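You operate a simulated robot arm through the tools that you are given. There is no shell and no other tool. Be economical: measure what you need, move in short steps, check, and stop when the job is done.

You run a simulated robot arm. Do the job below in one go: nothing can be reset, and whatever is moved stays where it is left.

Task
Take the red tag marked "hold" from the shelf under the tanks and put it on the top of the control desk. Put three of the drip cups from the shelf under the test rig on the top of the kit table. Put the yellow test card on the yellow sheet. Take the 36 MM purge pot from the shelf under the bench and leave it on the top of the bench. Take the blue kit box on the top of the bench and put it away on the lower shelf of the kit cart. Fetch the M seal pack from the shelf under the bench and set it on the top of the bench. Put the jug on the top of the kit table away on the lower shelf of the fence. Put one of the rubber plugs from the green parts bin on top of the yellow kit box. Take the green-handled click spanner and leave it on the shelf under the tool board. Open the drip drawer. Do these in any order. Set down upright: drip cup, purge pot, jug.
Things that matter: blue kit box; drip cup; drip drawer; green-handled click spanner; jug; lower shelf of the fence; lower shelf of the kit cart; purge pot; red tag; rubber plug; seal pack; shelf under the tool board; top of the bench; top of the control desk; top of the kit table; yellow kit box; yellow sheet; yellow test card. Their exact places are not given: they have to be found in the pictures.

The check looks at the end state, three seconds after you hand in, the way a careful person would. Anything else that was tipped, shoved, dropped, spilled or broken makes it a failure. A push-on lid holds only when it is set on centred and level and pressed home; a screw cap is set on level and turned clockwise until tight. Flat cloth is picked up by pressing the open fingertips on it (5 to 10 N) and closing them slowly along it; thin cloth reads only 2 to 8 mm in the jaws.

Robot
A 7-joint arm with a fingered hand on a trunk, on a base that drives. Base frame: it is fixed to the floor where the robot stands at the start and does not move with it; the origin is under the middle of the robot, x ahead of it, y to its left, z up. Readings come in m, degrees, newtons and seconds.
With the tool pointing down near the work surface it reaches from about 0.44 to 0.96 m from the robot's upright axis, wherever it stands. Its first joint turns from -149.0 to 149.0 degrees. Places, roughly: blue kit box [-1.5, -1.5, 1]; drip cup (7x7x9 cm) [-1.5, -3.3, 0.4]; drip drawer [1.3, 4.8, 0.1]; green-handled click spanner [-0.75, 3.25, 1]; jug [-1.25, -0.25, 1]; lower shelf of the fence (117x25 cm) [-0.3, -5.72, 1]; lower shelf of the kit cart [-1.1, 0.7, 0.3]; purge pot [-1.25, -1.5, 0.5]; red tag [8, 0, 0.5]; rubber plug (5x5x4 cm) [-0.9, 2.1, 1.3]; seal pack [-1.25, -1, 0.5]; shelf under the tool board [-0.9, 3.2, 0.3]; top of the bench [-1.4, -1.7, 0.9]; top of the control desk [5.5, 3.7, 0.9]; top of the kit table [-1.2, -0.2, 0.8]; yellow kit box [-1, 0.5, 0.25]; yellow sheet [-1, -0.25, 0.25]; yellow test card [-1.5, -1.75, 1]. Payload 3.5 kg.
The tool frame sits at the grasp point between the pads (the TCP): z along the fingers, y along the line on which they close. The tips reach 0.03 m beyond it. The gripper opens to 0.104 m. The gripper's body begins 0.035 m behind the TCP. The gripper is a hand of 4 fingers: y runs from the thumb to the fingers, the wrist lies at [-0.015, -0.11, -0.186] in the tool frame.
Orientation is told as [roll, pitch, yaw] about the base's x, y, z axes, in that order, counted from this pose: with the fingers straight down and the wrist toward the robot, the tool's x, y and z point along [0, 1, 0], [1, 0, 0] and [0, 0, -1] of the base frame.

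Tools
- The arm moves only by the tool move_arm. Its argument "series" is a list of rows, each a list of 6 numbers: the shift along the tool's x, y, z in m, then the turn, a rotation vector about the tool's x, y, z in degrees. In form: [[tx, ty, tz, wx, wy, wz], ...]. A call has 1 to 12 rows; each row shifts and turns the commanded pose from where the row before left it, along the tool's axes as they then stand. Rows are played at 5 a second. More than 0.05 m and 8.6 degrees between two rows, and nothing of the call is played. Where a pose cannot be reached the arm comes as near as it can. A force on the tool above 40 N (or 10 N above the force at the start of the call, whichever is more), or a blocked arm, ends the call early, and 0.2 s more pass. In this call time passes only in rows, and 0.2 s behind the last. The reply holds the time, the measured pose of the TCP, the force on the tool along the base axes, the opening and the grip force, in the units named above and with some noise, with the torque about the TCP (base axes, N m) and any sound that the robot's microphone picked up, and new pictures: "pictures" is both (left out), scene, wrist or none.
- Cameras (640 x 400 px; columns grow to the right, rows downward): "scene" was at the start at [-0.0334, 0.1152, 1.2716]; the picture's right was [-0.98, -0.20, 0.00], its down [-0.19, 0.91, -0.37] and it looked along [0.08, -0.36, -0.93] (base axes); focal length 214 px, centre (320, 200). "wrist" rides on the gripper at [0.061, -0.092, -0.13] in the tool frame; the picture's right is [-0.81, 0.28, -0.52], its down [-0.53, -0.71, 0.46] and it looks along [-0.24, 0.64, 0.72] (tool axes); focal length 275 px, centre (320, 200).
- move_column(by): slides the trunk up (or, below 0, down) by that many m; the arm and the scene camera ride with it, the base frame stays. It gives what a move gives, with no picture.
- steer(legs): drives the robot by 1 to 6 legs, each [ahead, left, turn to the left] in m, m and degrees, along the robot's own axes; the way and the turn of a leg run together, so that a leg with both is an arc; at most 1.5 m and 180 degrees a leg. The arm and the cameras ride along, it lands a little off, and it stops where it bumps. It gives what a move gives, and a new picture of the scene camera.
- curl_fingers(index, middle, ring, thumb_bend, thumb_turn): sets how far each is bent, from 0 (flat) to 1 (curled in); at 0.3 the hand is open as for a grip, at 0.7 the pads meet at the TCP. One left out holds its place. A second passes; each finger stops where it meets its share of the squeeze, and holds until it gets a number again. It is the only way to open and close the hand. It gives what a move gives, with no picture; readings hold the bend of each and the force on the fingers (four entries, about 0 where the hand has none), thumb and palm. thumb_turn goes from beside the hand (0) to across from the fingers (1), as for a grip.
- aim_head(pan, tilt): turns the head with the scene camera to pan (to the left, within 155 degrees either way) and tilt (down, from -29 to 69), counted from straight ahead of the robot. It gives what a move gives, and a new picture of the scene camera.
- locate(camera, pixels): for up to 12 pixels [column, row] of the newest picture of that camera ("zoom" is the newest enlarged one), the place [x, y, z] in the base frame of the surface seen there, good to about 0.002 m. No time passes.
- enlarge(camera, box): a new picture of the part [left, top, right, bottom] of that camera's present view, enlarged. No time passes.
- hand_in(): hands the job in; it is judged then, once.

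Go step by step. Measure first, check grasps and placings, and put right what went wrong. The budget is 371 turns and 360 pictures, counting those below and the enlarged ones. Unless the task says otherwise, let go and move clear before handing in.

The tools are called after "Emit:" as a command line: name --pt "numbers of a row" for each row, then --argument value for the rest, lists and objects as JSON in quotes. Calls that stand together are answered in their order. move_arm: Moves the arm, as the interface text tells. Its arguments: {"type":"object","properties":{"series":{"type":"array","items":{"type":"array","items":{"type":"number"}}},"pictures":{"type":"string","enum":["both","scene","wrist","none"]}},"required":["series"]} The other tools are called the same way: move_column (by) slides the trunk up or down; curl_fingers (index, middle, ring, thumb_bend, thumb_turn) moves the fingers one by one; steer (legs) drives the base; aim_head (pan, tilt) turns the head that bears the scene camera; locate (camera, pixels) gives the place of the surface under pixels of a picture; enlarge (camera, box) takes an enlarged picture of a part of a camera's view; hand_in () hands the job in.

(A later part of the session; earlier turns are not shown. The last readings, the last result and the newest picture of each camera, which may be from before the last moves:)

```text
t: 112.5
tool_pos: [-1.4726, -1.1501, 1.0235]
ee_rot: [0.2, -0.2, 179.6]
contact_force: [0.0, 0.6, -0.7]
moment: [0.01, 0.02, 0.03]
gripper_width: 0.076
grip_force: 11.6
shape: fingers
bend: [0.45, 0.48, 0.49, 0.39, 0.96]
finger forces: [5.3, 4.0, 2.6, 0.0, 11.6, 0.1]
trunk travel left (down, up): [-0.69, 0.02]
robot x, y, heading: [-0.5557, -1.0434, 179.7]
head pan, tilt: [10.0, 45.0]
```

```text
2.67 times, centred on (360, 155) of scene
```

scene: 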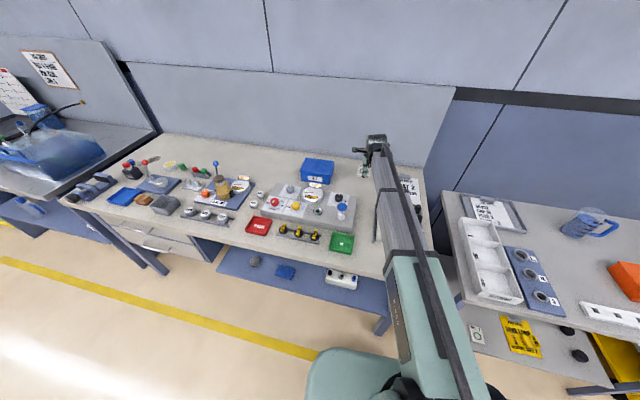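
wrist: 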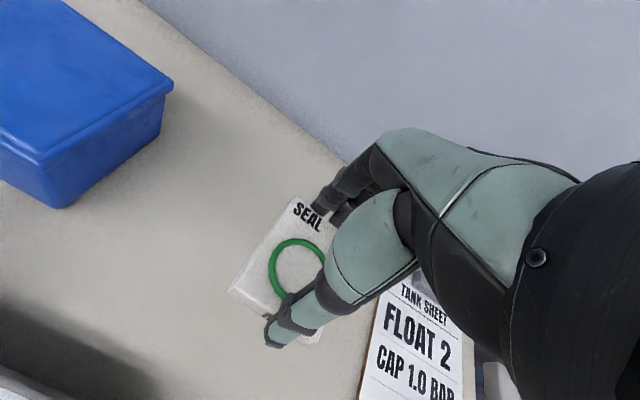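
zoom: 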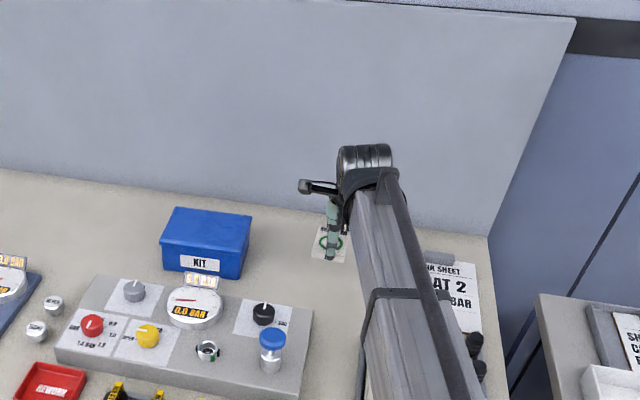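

Spot is clear. Lower the pack to the bench top.

Emit:
move_arm --pt "0 0.03 0.03 0 0 0" --pt "0 0 0.04 0 0 0" --pt "0 0 0.029 0 0 0" --pictures "wrist"

Emit:
curl_fingers --index 0.33 --middle 0.33 --ring 0.33 --thumb_bend 0.33

Emit:
move_arm --pt "0 0 -0.02 0 0 0" --pt "0 0 -0.05 0 0 0" --pt "0 0 -0.05 0 0 0" --pt "0 0 -0.05 0 0 0" --pictures "wrist"

```text
t: 113.2
tool_pos: [-1.5021, -1.1488, 0.9241]
ee_rot: [0.2, -0.2, 179.7]
contact_force: [1.0, 0.9, 0.3]
moment: [0.04, 0.02, -0.01]
gripper_width: 0.0761
grip_force: 11.7
shape: fingers
bend: [0.45, 0.48, 0.49, 0.39, 0.96]
finger forces: [5.3, 4.0, 2.5, 0.0, 11.7, 0.0]
trunk travel left (down, up): [-0.69, 0.02]
robot x, y, heading: [-0.5609, -1.0412, 179.5]
head pan, tilt: [10.0, 45.0]
```

wrist: 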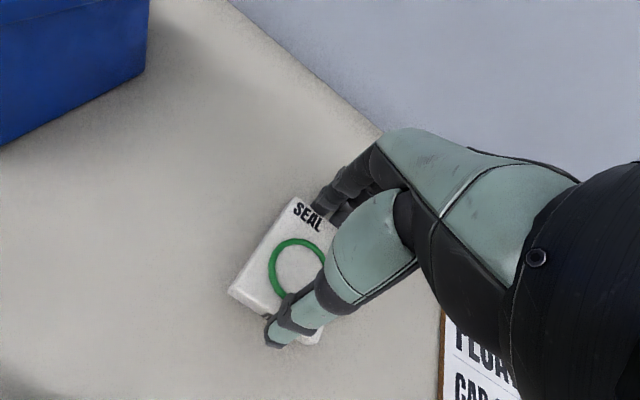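

```text
t: 114.2
tool_pos: [-1.5008, -1.1483, 0.9259]
ee_rot: [0.2, -0.2, 179.7]
contact_force: [-0.7, 0.4, 0.2]
moment: [0.0, 0.05, 0.0]
gripper_width: 0.0954
grip_force: 0.1
shape: fingers
bend: [0.33, 0.33, 0.33, 0.33, 0.97]
finger forces: [0.0, 0.0, 0.0, 0.0, 0.0, 0.1]
trunk travel left (down, up): [-0.69, 0.02]
robot x, y, heading: [-0.5588, -1.0443, 179.5]
head pan, tilt: [10.0, 45.0]
```

```text
t: 115.2
tool_pos: [-1.5054, -1.15, 1.097]
ee_rot: [0.2, -0.1, 179.8]
contact_force: [0.8, -0.9, 0.4]
moment: [-0.03, 0.01, 0.02]
gripper_width: 0.0956
grip_force: 0.1
shape: fingers
bend: [0.33, 0.33, 0.33, 0.33, 0.97]
finger forces: [0.0, 0.1, 0.1, 0.0, 0.0, 0.1]
trunk travel left (down, up): [-0.69, 0.02]
robot x, y, heading: [-0.5588, -1.0439, 179.5]
head pan, tilt: [10.0, 45.0]
```

wrist: 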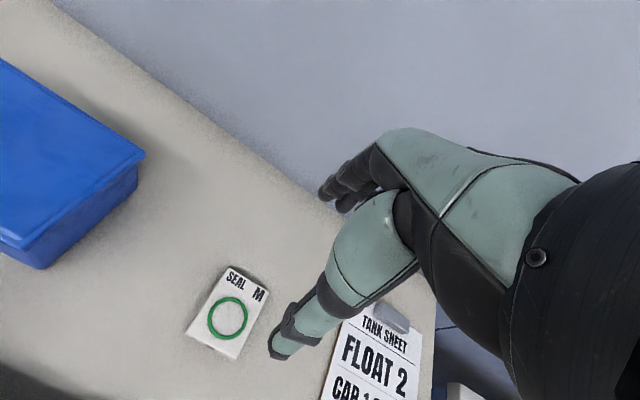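

Pack M sits flat. Now the blue kit box: test how wide the hand opens, and shift over to it for a close look.

Emit:
curl_fingers --index 0.15 --middle 0.15 --ring 0.15 --thumb_bend 0.15

Emit:
steer --legs '[[0, 0.22, 0]]'

Emit:
move_arm --pt "0 0 0 0 0 0" --pictures "wrist"

```text
t: 116.2
tool_pos: [-1.5061, -1.1505, 1.0977]
ee_rot: [0.2, -0.1, 179.7]
contact_force: [0.4, -0.6, 0.4]
moment: [-0.04, -0.03, 0.0]
gripper_width: 0.1355
grip_force: 0.1
shape: fingers
bend: [0.15, 0.15, 0.15, 0.15, 0.97]
finger forces: [0.1, 0.0, 0.0, 0.0, 0.1, 0.1]
trunk travel left (down, up): [-0.69, 0.02]
robot x, y, heading: [-0.5563, -1.0404, 179.7]
head pan, tilt: [10.0, 45.0]
```

```text
t: 117.9
tool_pos: [-1.5056, -1.3744, 1.0975]
ee_rot: [0.1, -0.2, -179.9]
contact_force: [0.1, -0.8, -1.1]
moment: [0.01, -0.02, 0.01]
gripper_width: 0.1357
grip_force: 0.1
shape: fingers
bend: [0.15, 0.15, 0.15, 0.15, 0.97]
finger forces: [0.0, 0.0, 0.0, 0.0, 0.1, 0.0]
trunk travel left (down, up): [-0.69, 0.02]
robot x, y, heading: [-0.5575, -1.2586, -179.9]
head pan, tilt: [10.0, 45.0]
```

scene: 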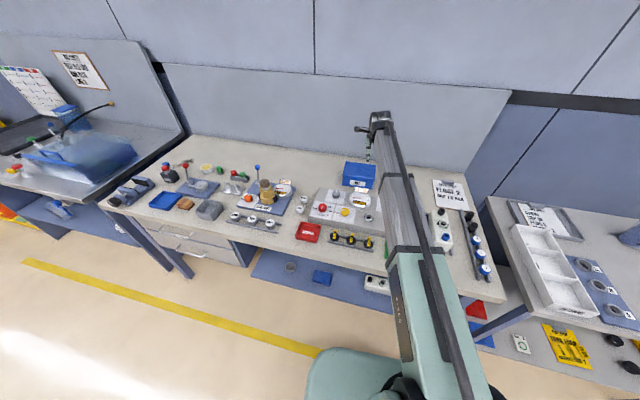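

```text
t: 118.3
tool_pos: [-1.5046, -1.3746, 1.0976]
ee_rot: [0.2, -0.1, -179.9]
contact_force: [0.5, 0.6, -0.3]
moment: [0.04, -0.02, 0.02]
gripper_width: 0.1358
grip_force: 0.1
shape: fingers
bend: [0.15, 0.15, 0.15, 0.15, 0.97]
finger forces: [0.0, 0.0, 0.1, 0.1, 0.0, 0.1]
trunk travel left (down, up): [-0.69, 0.02]
robot x, y, heading: [-0.5601, -1.2567, -179.8]
head pan, tilt: [10.0, 45.0]
```

wrist: 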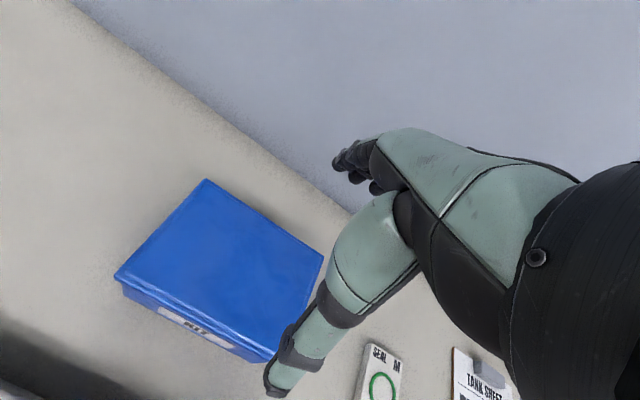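

The hand opens to 0.136 m, enough. Measure box lid and body edges.

Emit:
enlarge --camera "wrist" --box '[100, 160, 340, 380]'

Emit:
locate --camera "zoom" --pixels '[[280, 52], [575, 262], [48, 312], [420, 505], [300, 250], [60, 335], [200, 380], [220, 440], [45, 290], [160, 365]]'

Emit:
locate --camera "wrist" --pixels '[[207, 181], [322, 257], [118, 276], [262, 355], [230, 270], [124, 290], [180, 320], [205, 335], [240, 360]]'

```text
1.82 times, centred on (220, 270) of wrist
```

zoom: 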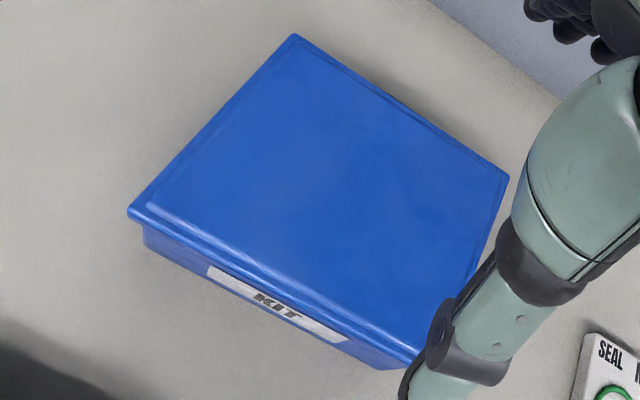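

```text
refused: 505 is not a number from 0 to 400
```

```text
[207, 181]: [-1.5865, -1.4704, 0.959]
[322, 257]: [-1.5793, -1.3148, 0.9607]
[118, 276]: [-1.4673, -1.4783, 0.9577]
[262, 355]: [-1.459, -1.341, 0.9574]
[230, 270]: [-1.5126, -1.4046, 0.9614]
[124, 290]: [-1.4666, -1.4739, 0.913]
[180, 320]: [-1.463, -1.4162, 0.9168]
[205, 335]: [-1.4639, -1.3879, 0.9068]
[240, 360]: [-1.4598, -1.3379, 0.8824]
```

Lid x -1.462..-1.584, y -1.476..-1.317, z 0.960. Open a bit more, centre over it and descend.

Emit:
curl_fingers --index 0.1 --middle 0.1 --ring 0.1 --thumb_bend 0.1

Emit:
steer --legs '[[0.03, 0.01, 0]]'

Emit:
move_arm --pt "0 0 0.03 0 0 0" --pt "0 0 0.03 0 0 0" --pictures "wrist"

Emit:
enlarge --camera "scene" --box '[300, 90, 460, 230]'

```text
t: 119.3
tool_pos: [-1.5034, -1.375, 1.097]
ee_rot: [0.3, -0.1, -179.9]
contact_force: [-0.4, 0.3, 0.2]
moment: [0.02, 0.0, -0.01]
gripper_width: 0.1457
grip_force: 0.1
shape: fingers
bend: [0.1, 0.1, 0.1, 0.1, 0.97]
finger forces: [0.2, 0.0, 0.0, 0.0, 0.0, 0.0]
trunk travel left (down, up): [-0.69, 0.02]
robot x, y, heading: [-0.5615, -1.2595, -179.8]
head pan, tilt: [10.0, 45.0]
```

```text
t: 120.2
tool_pos: [-1.5348, -1.3866, 1.0972]
ee_rot: [0.2, 0.1, -179.9]
contact_force: [0.2, -0.2, -0.7]
moment: [0.01, 0.0, 0.02]
gripper_width: 0.1459
grip_force: 0.1
shape: fingers
bend: [0.1, 0.1, 0.1, 0.1, 0.97]
finger forces: [0.0, 0.0, 0.1, 0.1, 0.1, 0.0]
trunk travel left (down, up): [-0.69, 0.02]
robot x, y, heading: [-0.5874, -1.2691, -179.8]
head pan, tilt: [10.0, 45.0]
```

scene: 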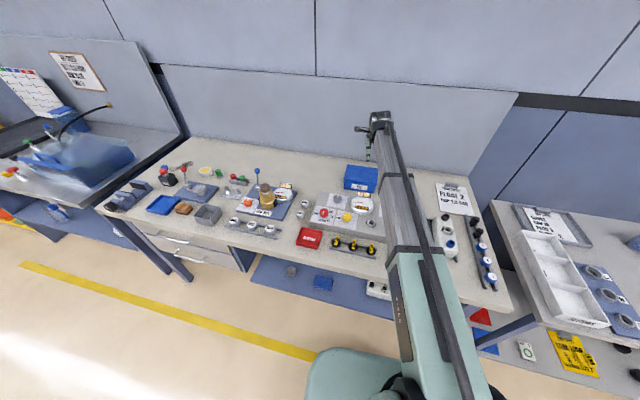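

```text
t: 120.8
tool_pos: [-1.5304, -1.387, 1.0377]
ee_rot: [0.3, -0.2, -179.8]
contact_force: [-0.6, 0.0, 0.0]
moment: [0.01, 0.0, 0.05]
gripper_width: 0.1461
grip_force: 0.0
shape: fingers
bend: [0.1, 0.1, 0.1, 0.1, 0.97]
finger forces: [0.1, 0.0, 0.0, 0.0, 0.0, 0.0]
trunk travel left (down, up): [-0.69, 0.02]
robot x, y, heading: [-0.5828, -1.2686, -179.5]
head pan, tilt: [10.0, 45.0]
```

wrist: 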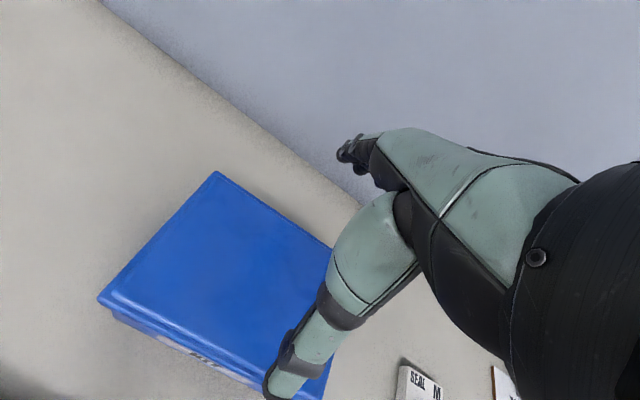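

```text
2.86 times, centred on (380, 160) of scene
```

zoom: 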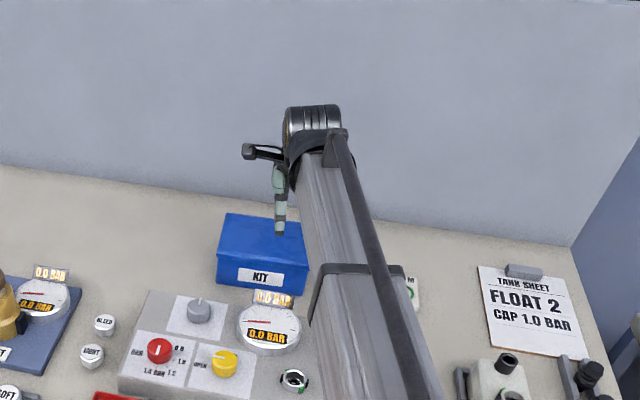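

Emit:
locate --camera "wrist" --pixels '[[270, 385], [290, 360], [345, 155], [350, 140], [360, 165], [338, 155]]'

Emit:
locate --camera "zoom" --pixels '[[280, 232], [279, 215], [299, 380], [250, 150]]'

```text
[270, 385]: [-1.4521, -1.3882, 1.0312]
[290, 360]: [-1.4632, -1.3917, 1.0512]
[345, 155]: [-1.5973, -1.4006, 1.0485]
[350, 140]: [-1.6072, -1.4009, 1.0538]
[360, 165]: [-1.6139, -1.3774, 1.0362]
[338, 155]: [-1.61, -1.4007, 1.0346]
```

```text
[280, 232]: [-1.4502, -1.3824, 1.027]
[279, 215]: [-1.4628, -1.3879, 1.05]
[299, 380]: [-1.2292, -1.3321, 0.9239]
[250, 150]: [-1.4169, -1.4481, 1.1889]
```

Pads sit 0.073 either side of the TCP; shift 7 mm toward me for centring, then descend carefully.

Emit:
move_arm --pt "0.003 -0.007 0 0 0 0" --pt "0 0 0.04 0 0 0" --pt "0 0 0.03 0 0 0" --pt "0 0 0.02 0 0 0" --pt "0 0 0.01 0 0 0" --pictures "wrist"

Emit:
enlarge --camera "scene" --box '[300, 90, 460, 230]'

```text
t: 122.2
tool_pos: [-1.5245, -1.3918, 0.9453]
ee_rot: [0.3, -0.7, -179.8]
contact_force: [6.1, 1.3, 25.9]
moment: [-0.09, -0.45, 0.02]
gripper_width: 0.1538
grip_force: 13.3
shape: fingers
bend: [0.07, 0.1, 0.1, 0.01, 0.97]
finger forces: [7.0, 0.0, 0.7, 0.0, 18.8, 0.1]
trunk travel left (down, up): [-0.69, 0.02]
robot x, y, heading: [-0.5863, -1.2701, -179.6]
head pan, tilt: [10.0, 45.0]
stopped in row 5: the force on the tool passed its limit at 43 N (the readings are from after the stop); the commanded pose is now the measured one
```

wrist: 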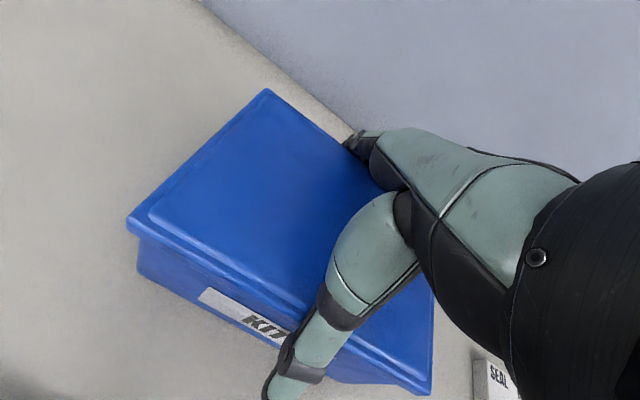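

```text
2.86 times, centred on (380, 160) of scene
```

zoom: 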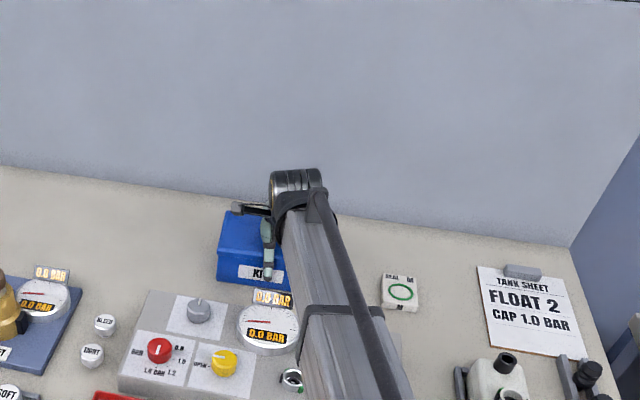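

Thumb and index press on the lid edges; rise 5 mm, then close gently and see.

Emit:
move_arm --pt "0 0 -0.005 0 0 0" --pictures "none"

Emit:
curl_fingers --index 0.2 --middle 0.25 --ring 0.25 --thumb_bend 0.2

Emit:
enlarge --camera "wrist" --box '[220, 80, 460, 400]'

```text
t: 122.6
tool_pos: [-1.5242, -1.3919, 0.9464]
ee_rot: [0.2, -0.4, -179.8]
contact_force: [4.9, 1.3, 11.0]
moment: [-0.04, -0.05, 0.01]
gripper_width: 0.1531
grip_force: 9.3
shape: fingers
bend: [0.07, 0.1, 0.1, 0.03, 0.97]
finger forces: [5.4, 0.2, 0.4, 0.0, 11.6, 0.0]
trunk travel left (down, up): [-0.69, 0.02]
robot x, y, heading: [-0.5863, -1.2708, -179.8]
head pan, tilt: [10.0, 45.0]
```

```text
t: 123.6
tool_pos: [-1.5254, -1.392, 0.9468]
ee_rot: [0.3, -0.4, -179.9]
contact_force: [-5.4, 0.8, 19.8]
moment: [0.05, 1.05, 0.3]
gripper_width: 0.1516
grip_force: 28.2
shape: fingers
bend: [0.11, 0.23, 0.15, 0.02, 0.96]
finger forces: [15.2, 8.6, 11.9, 0.1, 20.7, 0.0]
trunk travel left (down, up): [-0.69, 0.02]
robot x, y, heading: [-0.5902, -1.2685, -179.9]
head pan, tilt: [10.0, 45.0]
```

```text
1.25 times, centred on (340, 240) of wrist
```

zoom: 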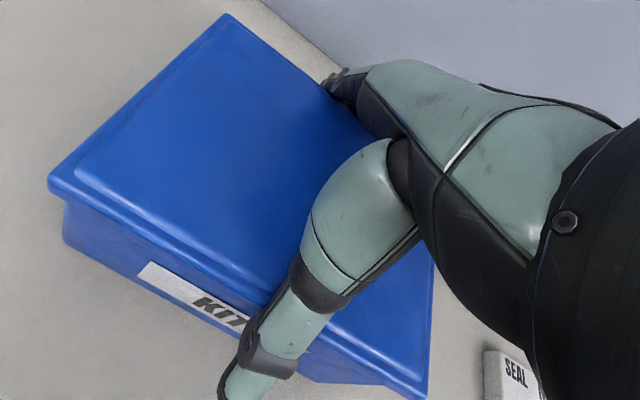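

Let me tighten moderately here and try a 1 cm lift to see whether the box comes along.

Emit:
curl_fingers --index 0.3 --middle 0.32 --ring 0.3 --thumb_bend 0.3

Emit:
move_arm --pt "0 0 -0.01 0 0 0" --pt "0 0 -0.01 0 0 0" --pictures "wrist"

Emit:
enlarge --camera "scene" --box '[320, 120, 420, 200]'

```text
t: 124.6
tool_pos: [-1.5246, -1.3907, 0.9476]
ee_rot: [0.3, -0.6, -179.8]
contact_force: [-7.2, -0.5, 24.5]
moment: [0.11, 1.21, 0.29]
gripper_width: 0.1524
grip_force: 33.5
shape: fingers
bend: [0.11, 0.27, 0.16, 0.0, 0.96]
finger forces: [14.7, 13.7, 14.4, 0.1, 23.7, 0.1]
trunk travel left (down, up): [-0.69, 0.02]
robot x, y, heading: [-0.5888, -1.2653, -179.9]
head pan, tilt: [10.0, 45.0]
```

```text
t: 125.2
tool_pos: [-1.5255, -1.3926, 0.9649]
ee_rot: [0.2, -0.2, -179.7]
contact_force: [0.6, -0.1, -2.3]
moment: [-0.02, -0.04, -0.01]
gripper_width: 0.1391
grip_force: 4.7
shape: fingers
bend: [0.18, 0.28, 0.28, 0.06, 0.97]
finger forces: [0.4, 3.4, 1.2, 0.0, 4.4, 0.0]
trunk travel left (down, up): [-0.69, 0.02]
robot x, y, heading: [-0.5882, -1.2696, -179.9]
head pan, tilt: [10.0, 45.0]
```

wrist: 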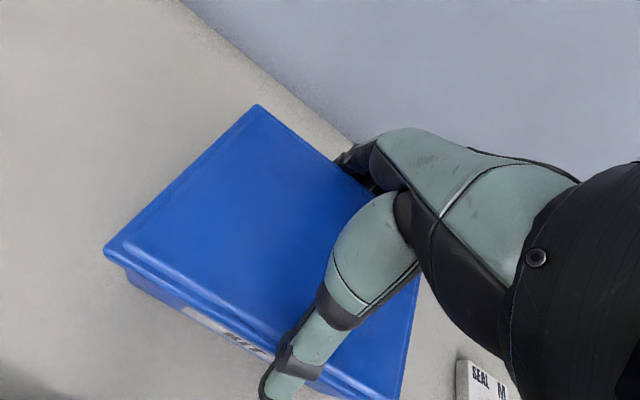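

```text
5.00 times, centred on (370, 160) of scene
```

zoom: 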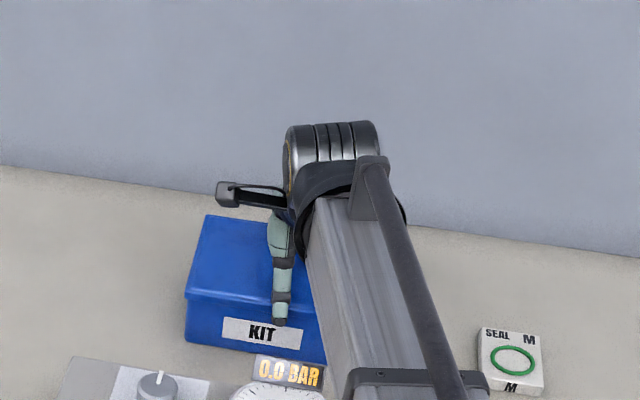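

Emit:
locate --camera "wrist" --pixels '[[230, 200], [180, 260], [257, 106], [106, 250], [127, 280], [250, 365], [350, 380]]'

```text
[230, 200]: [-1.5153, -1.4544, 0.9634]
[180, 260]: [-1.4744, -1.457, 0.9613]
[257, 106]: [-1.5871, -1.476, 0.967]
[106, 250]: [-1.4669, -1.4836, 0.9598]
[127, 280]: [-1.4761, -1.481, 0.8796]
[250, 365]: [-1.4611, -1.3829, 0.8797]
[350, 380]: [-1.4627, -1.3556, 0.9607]
```

The back edge is already lifting slightly (0.967 vs 0.960) — fingers hold. Tighten at this height.

Emit:
curl_fingers --index 0.4 --middle 0.4 --ring 0.4 --thumb_bend 0.4

Emit:
move_arm --pt "0 0 0.0 0 0 0" --pictures "wrist"

Emit:
locate --camera "wrist" --pixels '[[230, 200], [180, 260], [257, 106], [106, 250], [127, 280], [250, 365], [350, 380]]'

```text
t: 126.2
tool_pos: [-1.5254, -1.3924, 0.965]
ee_rot: [0.2, -0.3, -179.8]
contact_force: [0.9, 0.3, -0.5]
moment: [-0.11, -0.2, -0.03]
gripper_width: 0.131
grip_force: 19.8
shape: fingers
bend: [0.26, 0.35, 0.36, 0.0, 0.96]
finger forces: [12.9, 4.9, 3.7, 0.0, 18.2, 0.0]
trunk travel left (down, up): [-0.69, 0.02]
robot x, y, heading: [-0.5873, -1.2669, -179.9]
head pan, tilt: [10.0, 45.0]
```

```text
t: 126.6
tool_pos: [-1.5252, -1.3923, 0.9663]
ee_rot: [0.2, -0.4, -179.8]
contact_force: [0.3, 0.4, -0.7]
moment: [-0.12, -0.17, 0.01]
gripper_width: 0.1311
grip_force: 19.5
shape: fingers
bend: [0.26, 0.35, 0.36, 0.0, 0.96]
finger forces: [12.9, 4.8, 3.7, 0.0, 18.2, 0.1]
trunk travel left (down, up): [-0.69, 0.02]
robot x, y, heading: [-0.5858, -1.2722, -179.8]
head pan, tilt: [10.0, 45.0]
```

wrist: 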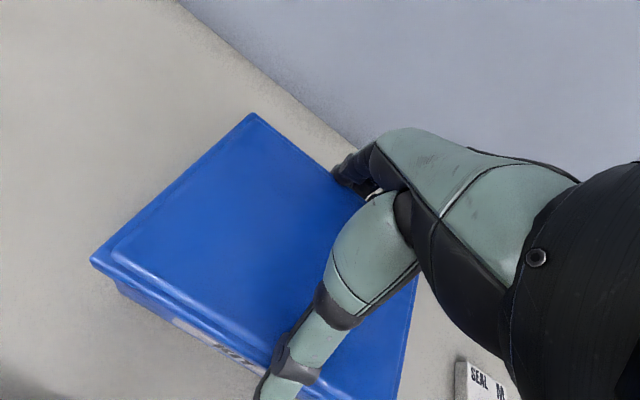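

```text
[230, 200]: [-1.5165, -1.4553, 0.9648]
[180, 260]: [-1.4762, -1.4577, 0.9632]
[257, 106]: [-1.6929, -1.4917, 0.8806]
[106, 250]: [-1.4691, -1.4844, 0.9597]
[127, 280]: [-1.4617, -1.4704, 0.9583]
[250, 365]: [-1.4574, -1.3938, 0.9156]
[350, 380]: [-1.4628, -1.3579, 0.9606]
```

Grip ~19 N on both sides. Try lifting.

Emit:
move_arm --pt "0 0 -0.015 0 0 0" --pt "0 0 -0.02 0 0 0" --pictures "wrist"

Emit:
enlarge --camera "scene" --box '[320, 120, 420, 200]'

```text
t: 127.2
tool_pos: [-1.5253, -1.3924, 1.0013]
ee_rot: [0.2, -0.4, -179.8]
contact_force: [-0.6, 0.6, 0.8]
moment: [-0.02, -0.03, 0.01]
gripper_width: 0.1052
grip_force: 0.1
shape: fingers
bend: [0.36, 0.4, 0.4, 0.18, 0.97]
finger forces: [0.1, 0.0, 0.1, 0.1, 0.1, 0.1]
trunk travel left (down, up): [-0.69, 0.02]
robot x, y, heading: [-0.5861, -1.2692, -179.5]
head pan, tilt: [10.0, 45.0]
```

wrist: 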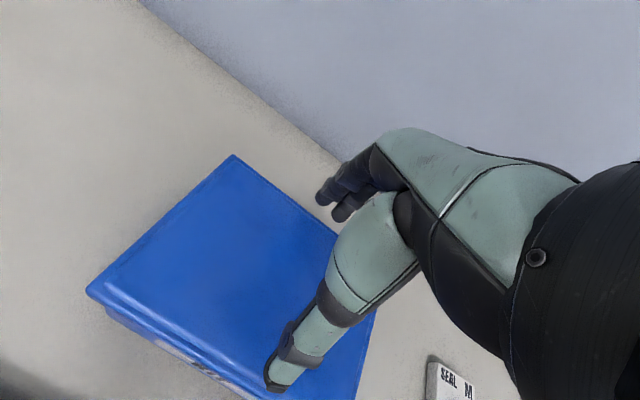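

```text
5.00 times, centred on (370, 160) of scene
```

zoom: 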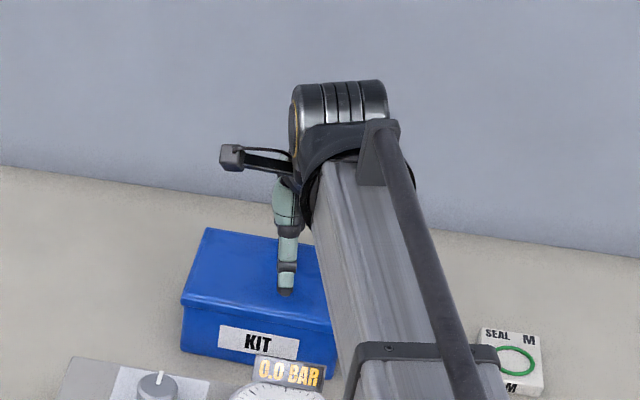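

It slipped: the box had shifted to the thumb side so the thumb was flat. Re-open, re-measure and try centred at a slightly different height.

Emit:
move_arm --pt "0 0 -0.04 0 0 0" --pictures "none"

Emit:
curl_fingers --index 0.1 --middle 0.1 --ring 0.1 --thumb_bend 0.1

Emit:
enlarge --camera "wrist" --box '[60, 140, 380, 400]'

```text
t: 127.6
tool_pos: [-1.5245, -1.3914, 1.0399]
ee_rot: [0.3, -0.4, -179.8]
contact_force: [-0.8, -0.5, 1.0]
moment: [0.02, 0.0, 0.0]
gripper_width: 0.105
grip_force: 0.1
shape: fingers
bend: [0.36, 0.4, 0.4, 0.18, 0.97]
finger forces: [0.0, 0.0, 0.0, 0.0, 0.1, 0.1]
trunk travel left (down, up): [-0.69, 0.02]
robot x, y, heading: [-0.5901, -1.2694, -179.6]
head pan, tilt: [10.0, 45.0]
```

```text
t: 128.6
tool_pos: [-1.5258, -1.3906, 1.0381]
ee_rot: [0.2, -0.5, -179.8]
contact_force: [-0.3, 0.2, -0.1]
moment: [0.01, -0.01, 0.02]
gripper_width: 0.1457
grip_force: 0.1
shape: fingers
bend: [0.1, 0.1, 0.1, 0.1, 0.97]
finger forces: [0.0, 0.0, 0.1, 0.1, 0.0, 0.1]
trunk travel left (down, up): [-0.69, 0.02]
robot x, y, heading: [-0.5888, -1.2694, -179.9]
head pan, tilt: [10.0, 45.0]
```

```text
1.54 times, centred on (220, 270) of wrist
```

zoom: 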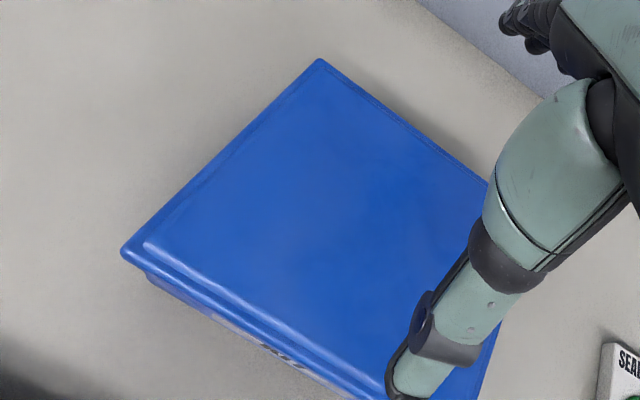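

Emit:
locate --camera "zoom" --pixels '[[320, 62], [125, 248], [480, 180], [475, 395], [200, 305], [145, 280], [250, 345], [160, 262], [330, 380]]'

Emit:
enlarge --camera "scene" --box '[330, 140, 410, 190]'

```text
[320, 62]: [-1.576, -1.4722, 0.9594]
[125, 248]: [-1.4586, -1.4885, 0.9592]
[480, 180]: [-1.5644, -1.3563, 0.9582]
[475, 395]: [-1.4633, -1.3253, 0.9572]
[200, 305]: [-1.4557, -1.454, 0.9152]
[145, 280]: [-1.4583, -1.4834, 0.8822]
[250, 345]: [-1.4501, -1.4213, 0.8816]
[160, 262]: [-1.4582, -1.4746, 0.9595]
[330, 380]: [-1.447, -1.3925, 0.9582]
```

```text
8.00 times, centred on (370, 165) of scene
```

zoom: 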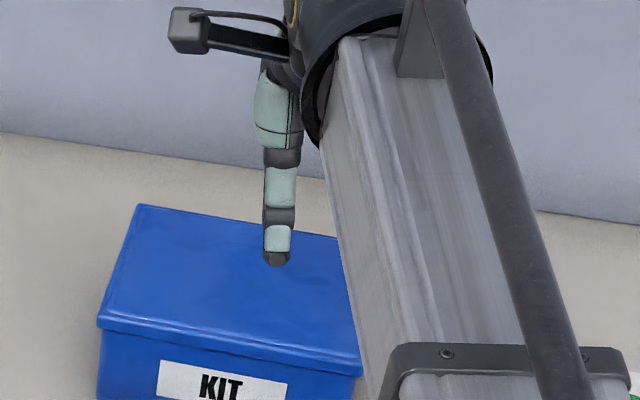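

Box now yawed ~8°, centre (-1.506,-1.401). Align and descend to z≈0.957.

Emit:
move_arm --pt "0.007 -0.0195 0 0 0 8" --pt "0 0 0.03 0 0 0" --pt "0 0 0.03 0 0 0" --pt "0 0 0.02 0 0 0" --pictures "wrist"

Emit:
curl_fingers --index 0.22 --middle 0.22 --ring 0.22 --thumb_bend 0.22

```text
t: 129.6
tool_pos: [-1.5045, -1.3982, 0.9579]
ee_rot: [0.3, -0.5, 172.2]
contact_force: [0.9, -0.7, 3.1]
moment: [-0.02, -0.2, 0.05]
gripper_width: 0.147
grip_force: 1.2
shape: fingers
bend: [0.1, 0.1, 0.1, 0.08, 0.97]
finger forces: [0.0, 0.1, 0.0, 0.0, 2.3, 0.1]
trunk travel left (down, up): [-0.69, 0.02]
robot x, y, heading: [-0.5829, -1.2683, -179.9]
head pan, tilt: [10.0, 45.0]
```

wrist: 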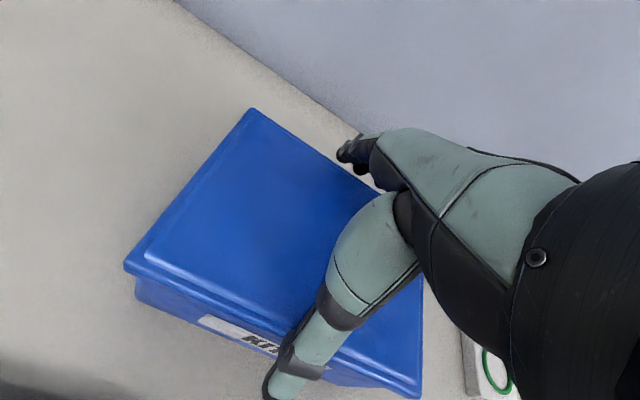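

```text
t: 130.6
tool_pos: [-1.5051, -1.3981, 0.9588]
ee_rot: [0.2, -0.4, 172.3]
contact_force: [-2.1, -1.2, 9.5]
moment: [0.0, 0.2, 0.14]
gripper_width: 0.1378
grip_force: 9.6
shape: fingers
bend: [0.18, 0.22, 0.2, 0.13, 0.97]
finger forces: [9.2, 0.0, 2.4, 0.0, 8.8, 0.0]
trunk travel left (down, up): [-0.69, 0.02]
robot x, y, heading: [-0.5862, -1.267, -179.6]
head pan, tilt: [10.0, 45.0]
```

Digits press down on the lid's top edge because I'm too deep. The thumb is about half as stiff as the fingers, so I raise to 0.970 and command the thumb more strongly to keep the box centred.

Emit:
curl_fingers --index 0.14 --middle 0.14 --ring 0.14 --thumb_bend 0.14

Emit:
move_arm --pt "0 0 -0.013 0 0 0" --pictures "none"

Emit:
curl_fingers --index 0.24 --middle 0.26 --ring 0.26 --thumb_bend 0.32

```text
t: 131.6
tool_pos: [-1.5054, -1.3986, 0.9582]
ee_rot: [0.3, -0.4, 172.2]
contact_force: [1.9, -1.1, 2.7]
moment: [-0.02, -0.11, -0.03]
gripper_width: 0.1408
grip_force: 1.9
shape: fingers
bend: [0.14, 0.14, 0.14, 0.11, 0.97]
finger forces: [0.2, 0.1, 0.0, 0.1, 3.1, 0.0]
trunk travel left (down, up): [-0.69, 0.02]
robot x, y, heading: [-0.5896, -1.268, -180.0]
head pan, tilt: [10.0, 45.0]
```

```text
t: 132.0
tool_pos: [-1.5069, -1.3982, 0.9705]
ee_rot: [0.1, -0.3, 172.2]
contact_force: [0.2, -0.5, 0.2]
moment: [0.0, 0.04, -0.05]
gripper_width: 0.1387
grip_force: 0.1
shape: fingers
bend: [0.14, 0.14, 0.14, 0.14, 0.97]
finger forces: [0.0, 0.0, 0.0, 0.0, 0.1, 0.0]
trunk travel left (down, up): [-0.69, 0.02]
robot x, y, heading: [-0.5886, -1.2724, -179.9]
head pan, tilt: [10.0, 45.0]
```

```text
t: 133.0
tool_pos: [-1.5071, -1.399, 0.9716]
ee_rot: [0.3, -0.4, 172.2]
contact_force: [-2.1, 0.0, 4.0]
moment: [0.01, 0.06, 0.1]
gripper_width: 0.1223
grip_force: 7.2
shape: fingers
bend: [0.22, 0.25, 0.23, 0.24, 0.97]
finger forces: [3.4, 2.1, 2.9, 0.0, 6.1, 0.1]
trunk travel left (down, up): [-0.69, 0.02]
robot x, y, heading: [-0.5879, -1.2686, -179.8]
head pan, tilt: [10.0, 45.0]
```

Balanced contact at 122 mm. Tighten proportionally and lift slightly.

Emit:
curl_fingers --index 0.29 --middle 0.31 --ring 0.3 --thumb_bend 0.6

Emit:
move_arm --pt "0 0 -0.01 0 0 0" --pt "0 0 -0.015 0 0 0" --pictures "wrist"

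```text
t: 134.0
tool_pos: [-1.507, -1.3984, 0.971]
ee_rot: [0.4, -0.4, 172.2]
contact_force: [-3.2, 0.1, 7.2]
moment: [0.01, 0.34, 0.11]
gripper_width: 0.1219
grip_force: 13.3
shape: fingers
bend: [0.24, 0.27, 0.26, 0.24, 0.97]
finger forces: [6.7, 5.1, 4.3, 0.0, 10.6, 0.1]
trunk travel left (down, up): [-0.69, 0.02]
robot x, y, heading: [-0.5851, -1.2695, -180.0]
head pan, tilt: [10.0, 45.0]
```

```text
t: 134.6
tool_pos: [-1.5066, -1.3987, 0.9961]
ee_rot: [0.3, -0.4, 172.1]
contact_force: [-1.2, 1.5, -3.0]
moment: [-0.05, -0.03, 0.03]
gripper_width: 0.1209
grip_force: 11.2
shape: fingers
bend: [0.25, 0.27, 0.26, 0.24, 0.96]
finger forces: [4.4, 4.5, 3.3, 0.0, 11.0, 0.0]
trunk travel left (down, up): [-0.69, 0.02]
robot x, y, heading: [-0.5858, -1.2698, -179.9]
head pan, tilt: [10.0, 45.0]
```

wrist: 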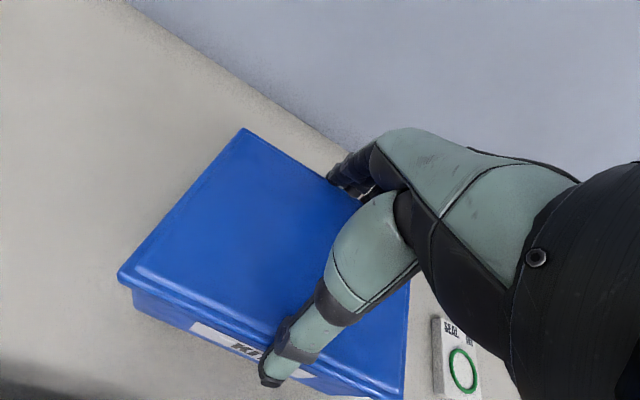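

Box lifted (‑3 N). Tighten a bit more for transport and verify.

Emit:
curl_fingers --index 0.33 --middle 0.35 --ring 0.34 --thumb_bend 0.85

Emit:
move_arm --pt "0 0 -0.03 0 0 0" --pt "0 0 -0.04 0 0 0" --pictures "both"

Emit:
locate --camera "wrist" --pixels '[[245, 132], [125, 275], [230, 230], [400, 330], [180, 320], [350, 380]]'

```text
t: 135.6
tool_pos: [-1.5066, -1.397, 0.9968]
ee_rot: [0.3, -0.3, 172.2]
contact_force: [-0.7, -0.3, 0.0]
moment: [-0.01, 0.01, -0.04]
gripper_width: 0.0248
grip_force: 0.0
shape: fingers
bend: [0.33, 0.35, 0.34, 0.85, 0.97]
finger forces: [0.0, 0.0, 0.0, 0.0, 0.1, 0.0]
trunk travel left (down, up): [-0.69, 0.02]
robot x, y, heading: [-0.5876, -1.2677, -179.6]
head pan, tilt: [10.0, 45.0]
```

```text
t: 136.2
tool_pos: [-1.5055, -1.4023, 1.0687]
ee_rot: [0.3, -0.4, 172.2]
contact_force: [-0.1, -1.4, -0.3]
moment: [0.0, -0.01, -0.02]
gripper_width: 0.0249
grip_force: 0.1
shape: fingers
bend: [0.33, 0.35, 0.34, 0.85, 0.97]
finger forces: [0.0, 0.1, 0.1, 0.0, 0.0, 0.1]
trunk travel left (down, up): [-0.69, 0.02]
robot x, y, heading: [-0.5872, -1.2679, -179.7]
head pan, tilt: [10.0, 45.0]
```

scene: 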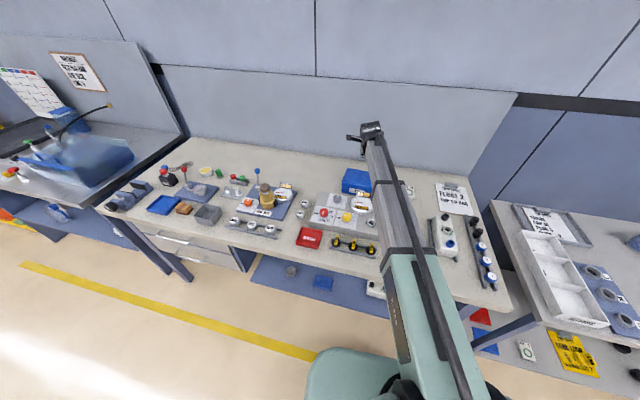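
wrist: 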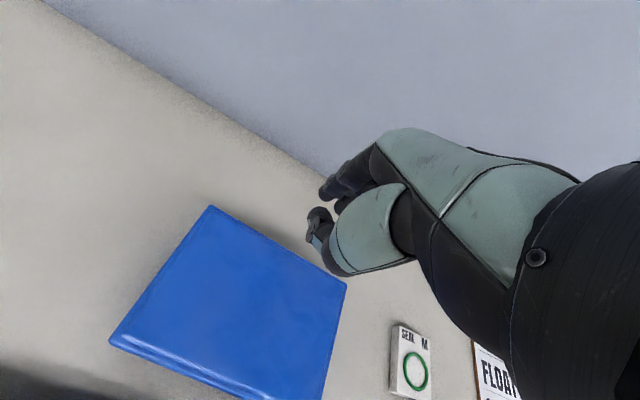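

```text
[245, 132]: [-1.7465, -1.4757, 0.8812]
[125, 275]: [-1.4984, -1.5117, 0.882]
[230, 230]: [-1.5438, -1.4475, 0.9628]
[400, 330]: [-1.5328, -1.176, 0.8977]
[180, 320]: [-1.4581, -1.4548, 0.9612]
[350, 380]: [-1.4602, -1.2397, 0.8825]
```

Over-tightening squeezed it out; it dropped 2 cm and landed flat. The earlier setting held, so repeat that without re-tightening. Re-measure the box.

Emit:
curl_fingers --index 0.12 --middle 0.12 --ring 0.12 --thumb_bend 0.12

Emit:
locate --camera "wrist" --pixels '[[211, 208], [112, 339], [345, 284], [322, 398], [250, 290], [200, 375], [240, 393]]'

Emit:
enlarge --camera "scene" --box '[300, 140, 420, 240]'

```text
t: 137.2
tool_pos: [-1.5059, -1.4007, 1.0684]
ee_rot: [0.3, -0.4, 172.2]
contact_force: [0.3, 0.2, -0.6]
moment: [0.01, 0.01, -0.02]
gripper_width: 0.1421
grip_force: 0.1
shape: fingers
bend: [0.12, 0.12, 0.12, 0.12, 0.97]
finger forces: [0.0, 0.0, 0.0, 0.0, 0.1, 0.1]
trunk travel left (down, up): [-0.69, 0.02]
robot x, y, heading: [-0.5809, -1.2697, -179.7]
head pan, tilt: [10.0, 45.0]
```

```text
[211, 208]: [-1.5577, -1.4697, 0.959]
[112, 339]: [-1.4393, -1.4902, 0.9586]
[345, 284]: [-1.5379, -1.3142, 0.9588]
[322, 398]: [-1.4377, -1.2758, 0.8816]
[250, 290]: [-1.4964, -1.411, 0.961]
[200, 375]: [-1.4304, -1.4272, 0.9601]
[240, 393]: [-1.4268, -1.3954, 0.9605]
```

```text
4.00 times, centred on (360, 190) of scene
```

zoom: 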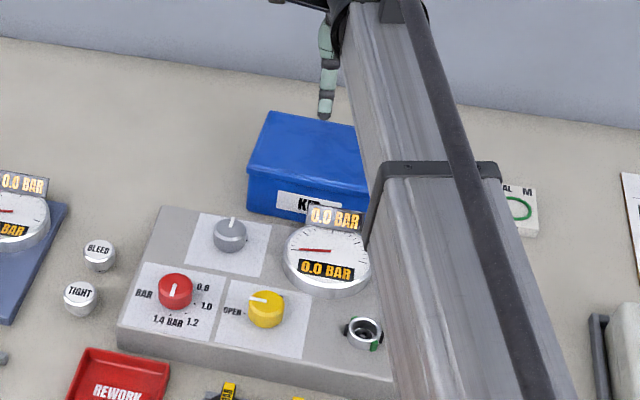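

Emit:
locate --camera "zoom" --pixels '[[335, 208], [335, 222], [330, 232], [312, 215], [358, 222], [300, 222], [160, 210], [230, 217], [280, 222]]'

```text
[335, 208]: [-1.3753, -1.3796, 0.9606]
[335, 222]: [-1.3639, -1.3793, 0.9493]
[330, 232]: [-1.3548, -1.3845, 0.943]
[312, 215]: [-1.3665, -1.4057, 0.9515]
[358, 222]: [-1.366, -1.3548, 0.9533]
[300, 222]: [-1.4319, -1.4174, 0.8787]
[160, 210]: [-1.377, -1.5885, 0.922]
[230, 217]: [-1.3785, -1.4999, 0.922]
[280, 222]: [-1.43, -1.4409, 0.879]
```

Clear of the gauge tag by ~3 cm. Align and regrip with the settings that worked.

Emit:
move_arm --pt "-0.004 -0.017 0 0 0 2" --pt "0 0 0.04 0 0 0" --pt "0 0 0.03 0 0 0" --pt "0 0 0.029 0 0 0" --pictures "none"

Emit:
curl_fingers --index 0.24 --middle 0.26 --ring 0.26 --thumb_bend 0.32

Emit:
curl_fingers --index 0.3 --middle 0.32 --ring 0.31 --thumb_bend 0.6

Emit:
move_arm --pt "0 0 -0.01 0 0 0" --pt "0 0 -0.01 0 0 0" --pictures "wrist"

```text
t: 138.2
tool_pos: [-1.4889, -1.3984, 0.9695]
ee_rot: [0.3, -0.3, 170.2]
contact_force: [0.6, -0.7, -0.6]
moment: [0.03, 0.01, 0.02]
gripper_width: 0.1428
grip_force: 0.1
shape: fingers
bend: [0.12, 0.12, 0.12, 0.12, 0.97]
finger forces: [0.0, 0.0, 0.0, 0.0, 0.2, 0.0]
trunk travel left (down, up): [-0.69, 0.02]
robot x, y, heading: [-0.5897, -1.2653, -179.9]
head pan, tilt: [10.0, 45.0]
```

```text
t: 139.2
tool_pos: [-1.4887, -1.3984, 0.9699]
ee_rot: [0.3, -0.4, 170.2]
contact_force: [1.9, -0.2, 5.1]
moment: [-0.09, -0.24, 0.09]
gripper_width: 0.1236
grip_force: 6.5
shape: fingers
bend: [0.23, 0.25, 0.24, 0.22, 0.97]
finger forces: [2.3, 1.0, 2.0, 0.0, 7.9, 0.1]
trunk travel left (down, up): [-0.69, 0.02]
robot x, y, heading: [-0.5903, -1.2687, -179.7]
head pan, tilt: [10.0, 45.0]
```

```text
t: 140.2
tool_pos: [-1.4883, -1.3976, 0.9699]
ee_rot: [0.4, -0.4, 170.2]
contact_force: [-4.2, -0.3, 9.2]
moment: [0.06, 0.42, 0.12]
gripper_width: 0.1227
grip_force: 13.6
shape: fingers
bend: [0.25, 0.27, 0.27, 0.21, 0.97]
finger forces: [8.7, 4.6, 3.8, 0.0, 10.8, 0.1]
trunk travel left (down, up): [-0.69, 0.02]
robot x, y, heading: [-0.5877, -1.2689, -179.8]
head pan, tilt: [10.0, 45.0]
```

```text
t: 140.8
tool_pos: [-1.4891, -1.3986, 0.9881]
ee_rot: [0.3, -0.1, 170.2]
contact_force: [-0.1, -0.5, -2.3]
moment: [0.03, -0.02, -0.03]
gripper_width: 0.1213
grip_force: 11.3
shape: fingers
bend: [0.26, 0.28, 0.28, 0.21, 0.96]
finger forces: [5.4, 3.7, 2.8, 0.0, 10.5, 0.0]
trunk travel left (down, up): [-0.69, 0.02]
robot x, y, heading: [-0.5887, -1.2672, -180.0]
head pan, tilt: [10.0, 45.0]
```

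wrist: 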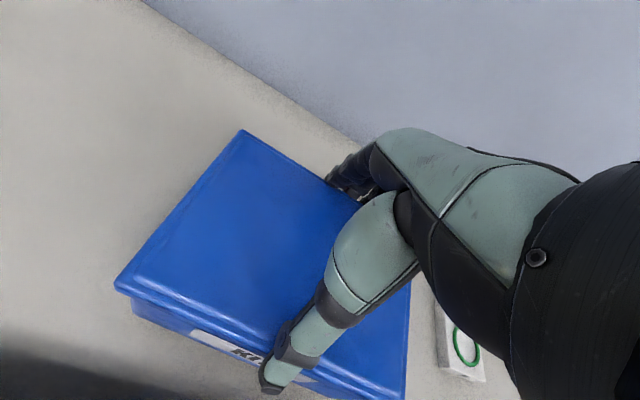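

Lifted again. Raise smoothly without changing the grip.

Emit:
move_arm --pt "0 0 -0.02 0 0 0" --pt "0 0 -0.02 0 0 0" --pt "0 0 -0.02 0 0 0" --pt "0 0 -0.02 0 0 0" --pt "0 0 -0.02 0 0 0" --pt "0 0 0 0 0 0" --pt "0 0 0 0 0 0" --pt "0 0 0 0 0 0" --pictures "wrist"

```text
t: 142.6
tool_pos: [-1.4887, -1.3956, 1.09]
ee_rot: [0.2, -0.3, 170.2]
contact_force: [-0.8, 0.3, -3.2]
moment: [-0.02, 0.02, 0.0]
gripper_width: 0.1209
grip_force: 11.2
shape: fingers
bend: [0.26, 0.28, 0.28, 0.21, 0.96]
finger forces: [5.3, 3.6, 2.7, 0.1, 10.0, 0.0]
trunk travel left (down, up): [-0.69, 0.02]
robot x, y, heading: [-0.5859, -1.2675, -179.8]
head pan, tilt: [10.0, 45.0]
```

wrist: 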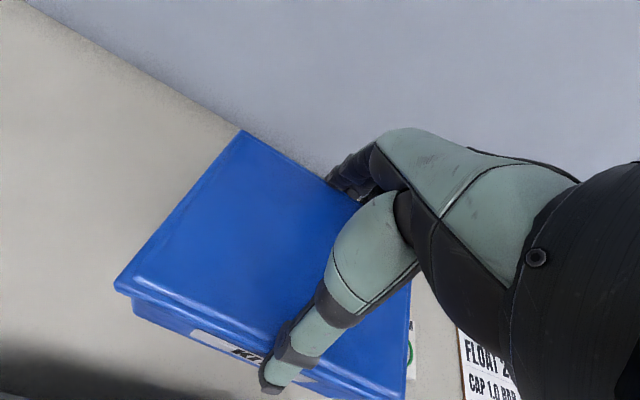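

Stable. Raise a bit more, back off, and carry it to the kit cart.

Emit:
move_arm --pt "0 0 -0.02 0 0 0" --pt "0 0 -0.02 0 0 0" --pictures "none"

Emit:
steer --legs '[[-0.5, 0, 0], [0, -1.0, 0], [0, -0.85, 0]]'

Emit:
aim_head --pan -5 --tilt 45

```text
t: 143.2
tool_pos: [-1.4891, -1.3955, 1.1279]
ee_rot: [0.3, -0.4, 170.3]
contact_force: [-0.2, -0.3, -2.2]
moment: [0.04, 0.02, 0.01]
gripper_width: 0.1211
grip_force: 10.7
shape: fingers
bend: [0.26, 0.28, 0.28, 0.21, 0.96]
finger forces: [5.1, 3.5, 2.6, 0.0, 10.0, 0.0]
trunk travel left (down, up): [-0.69, 0.02]
robot x, y, heading: [-0.5827, -1.2634, -179.8]
head pan, tilt: [10.0, 45.0]
```

```text
t: 155.0
tool_pos: [-0.9823, 0.4617, 1.1273]
ee_rot: [0.3, -0.3, 169.8]
contact_force: [0.4, 0.6, -3.0]
moment: [0.03, 0.0, -0.01]
gripper_width: 0.121
grip_force: 10.5
shape: fingers
bend: [0.26, 0.28, 0.28, 0.21, 0.96]
finger forces: [5.1, 3.5, 2.5, 0.0, 9.9, 0.0]
trunk travel left (down, up): [-0.69, 0.02]
robot x, y, heading: [-0.0827, 0.5841, 180.0]
head pan, tilt: [10.0, 45.0]
```

scene: 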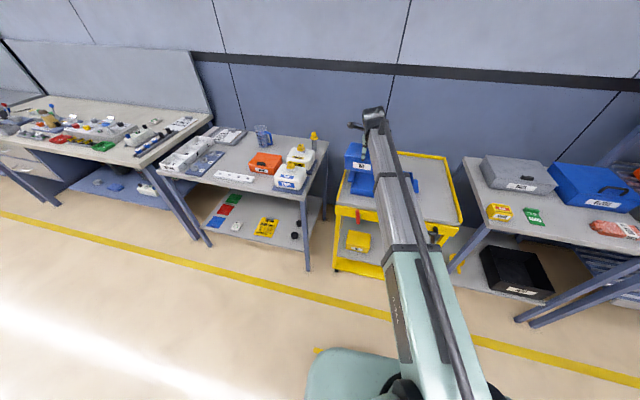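

```text
t: 155.8
tool_pos: [-0.9817, 0.4611, 1.1269]
ee_rot: [0.3, -0.3, 170.0]
contact_force: [-0.1, -0.5, -2.2]
moment: [0.0, 0.0, 0.0]
gripper_width: 0.1211
grip_force: 10.4
shape: fingers
bend: [0.27, 0.28, 0.28, 0.21, 0.96]
finger forces: [5.2, 3.5, 2.6, 0.0, 9.8, 0.0]
trunk travel left (down, up): [-0.69, 0.02]
robot x, y, heading: [-0.0799, 0.5873, 179.6]
head pan, tilt: [-5.0, 45.0]
```

scene: 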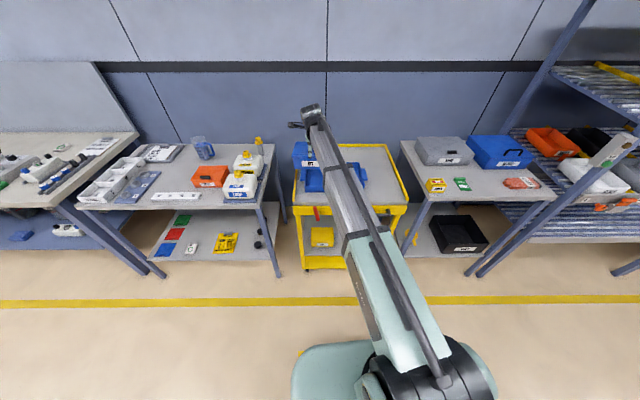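

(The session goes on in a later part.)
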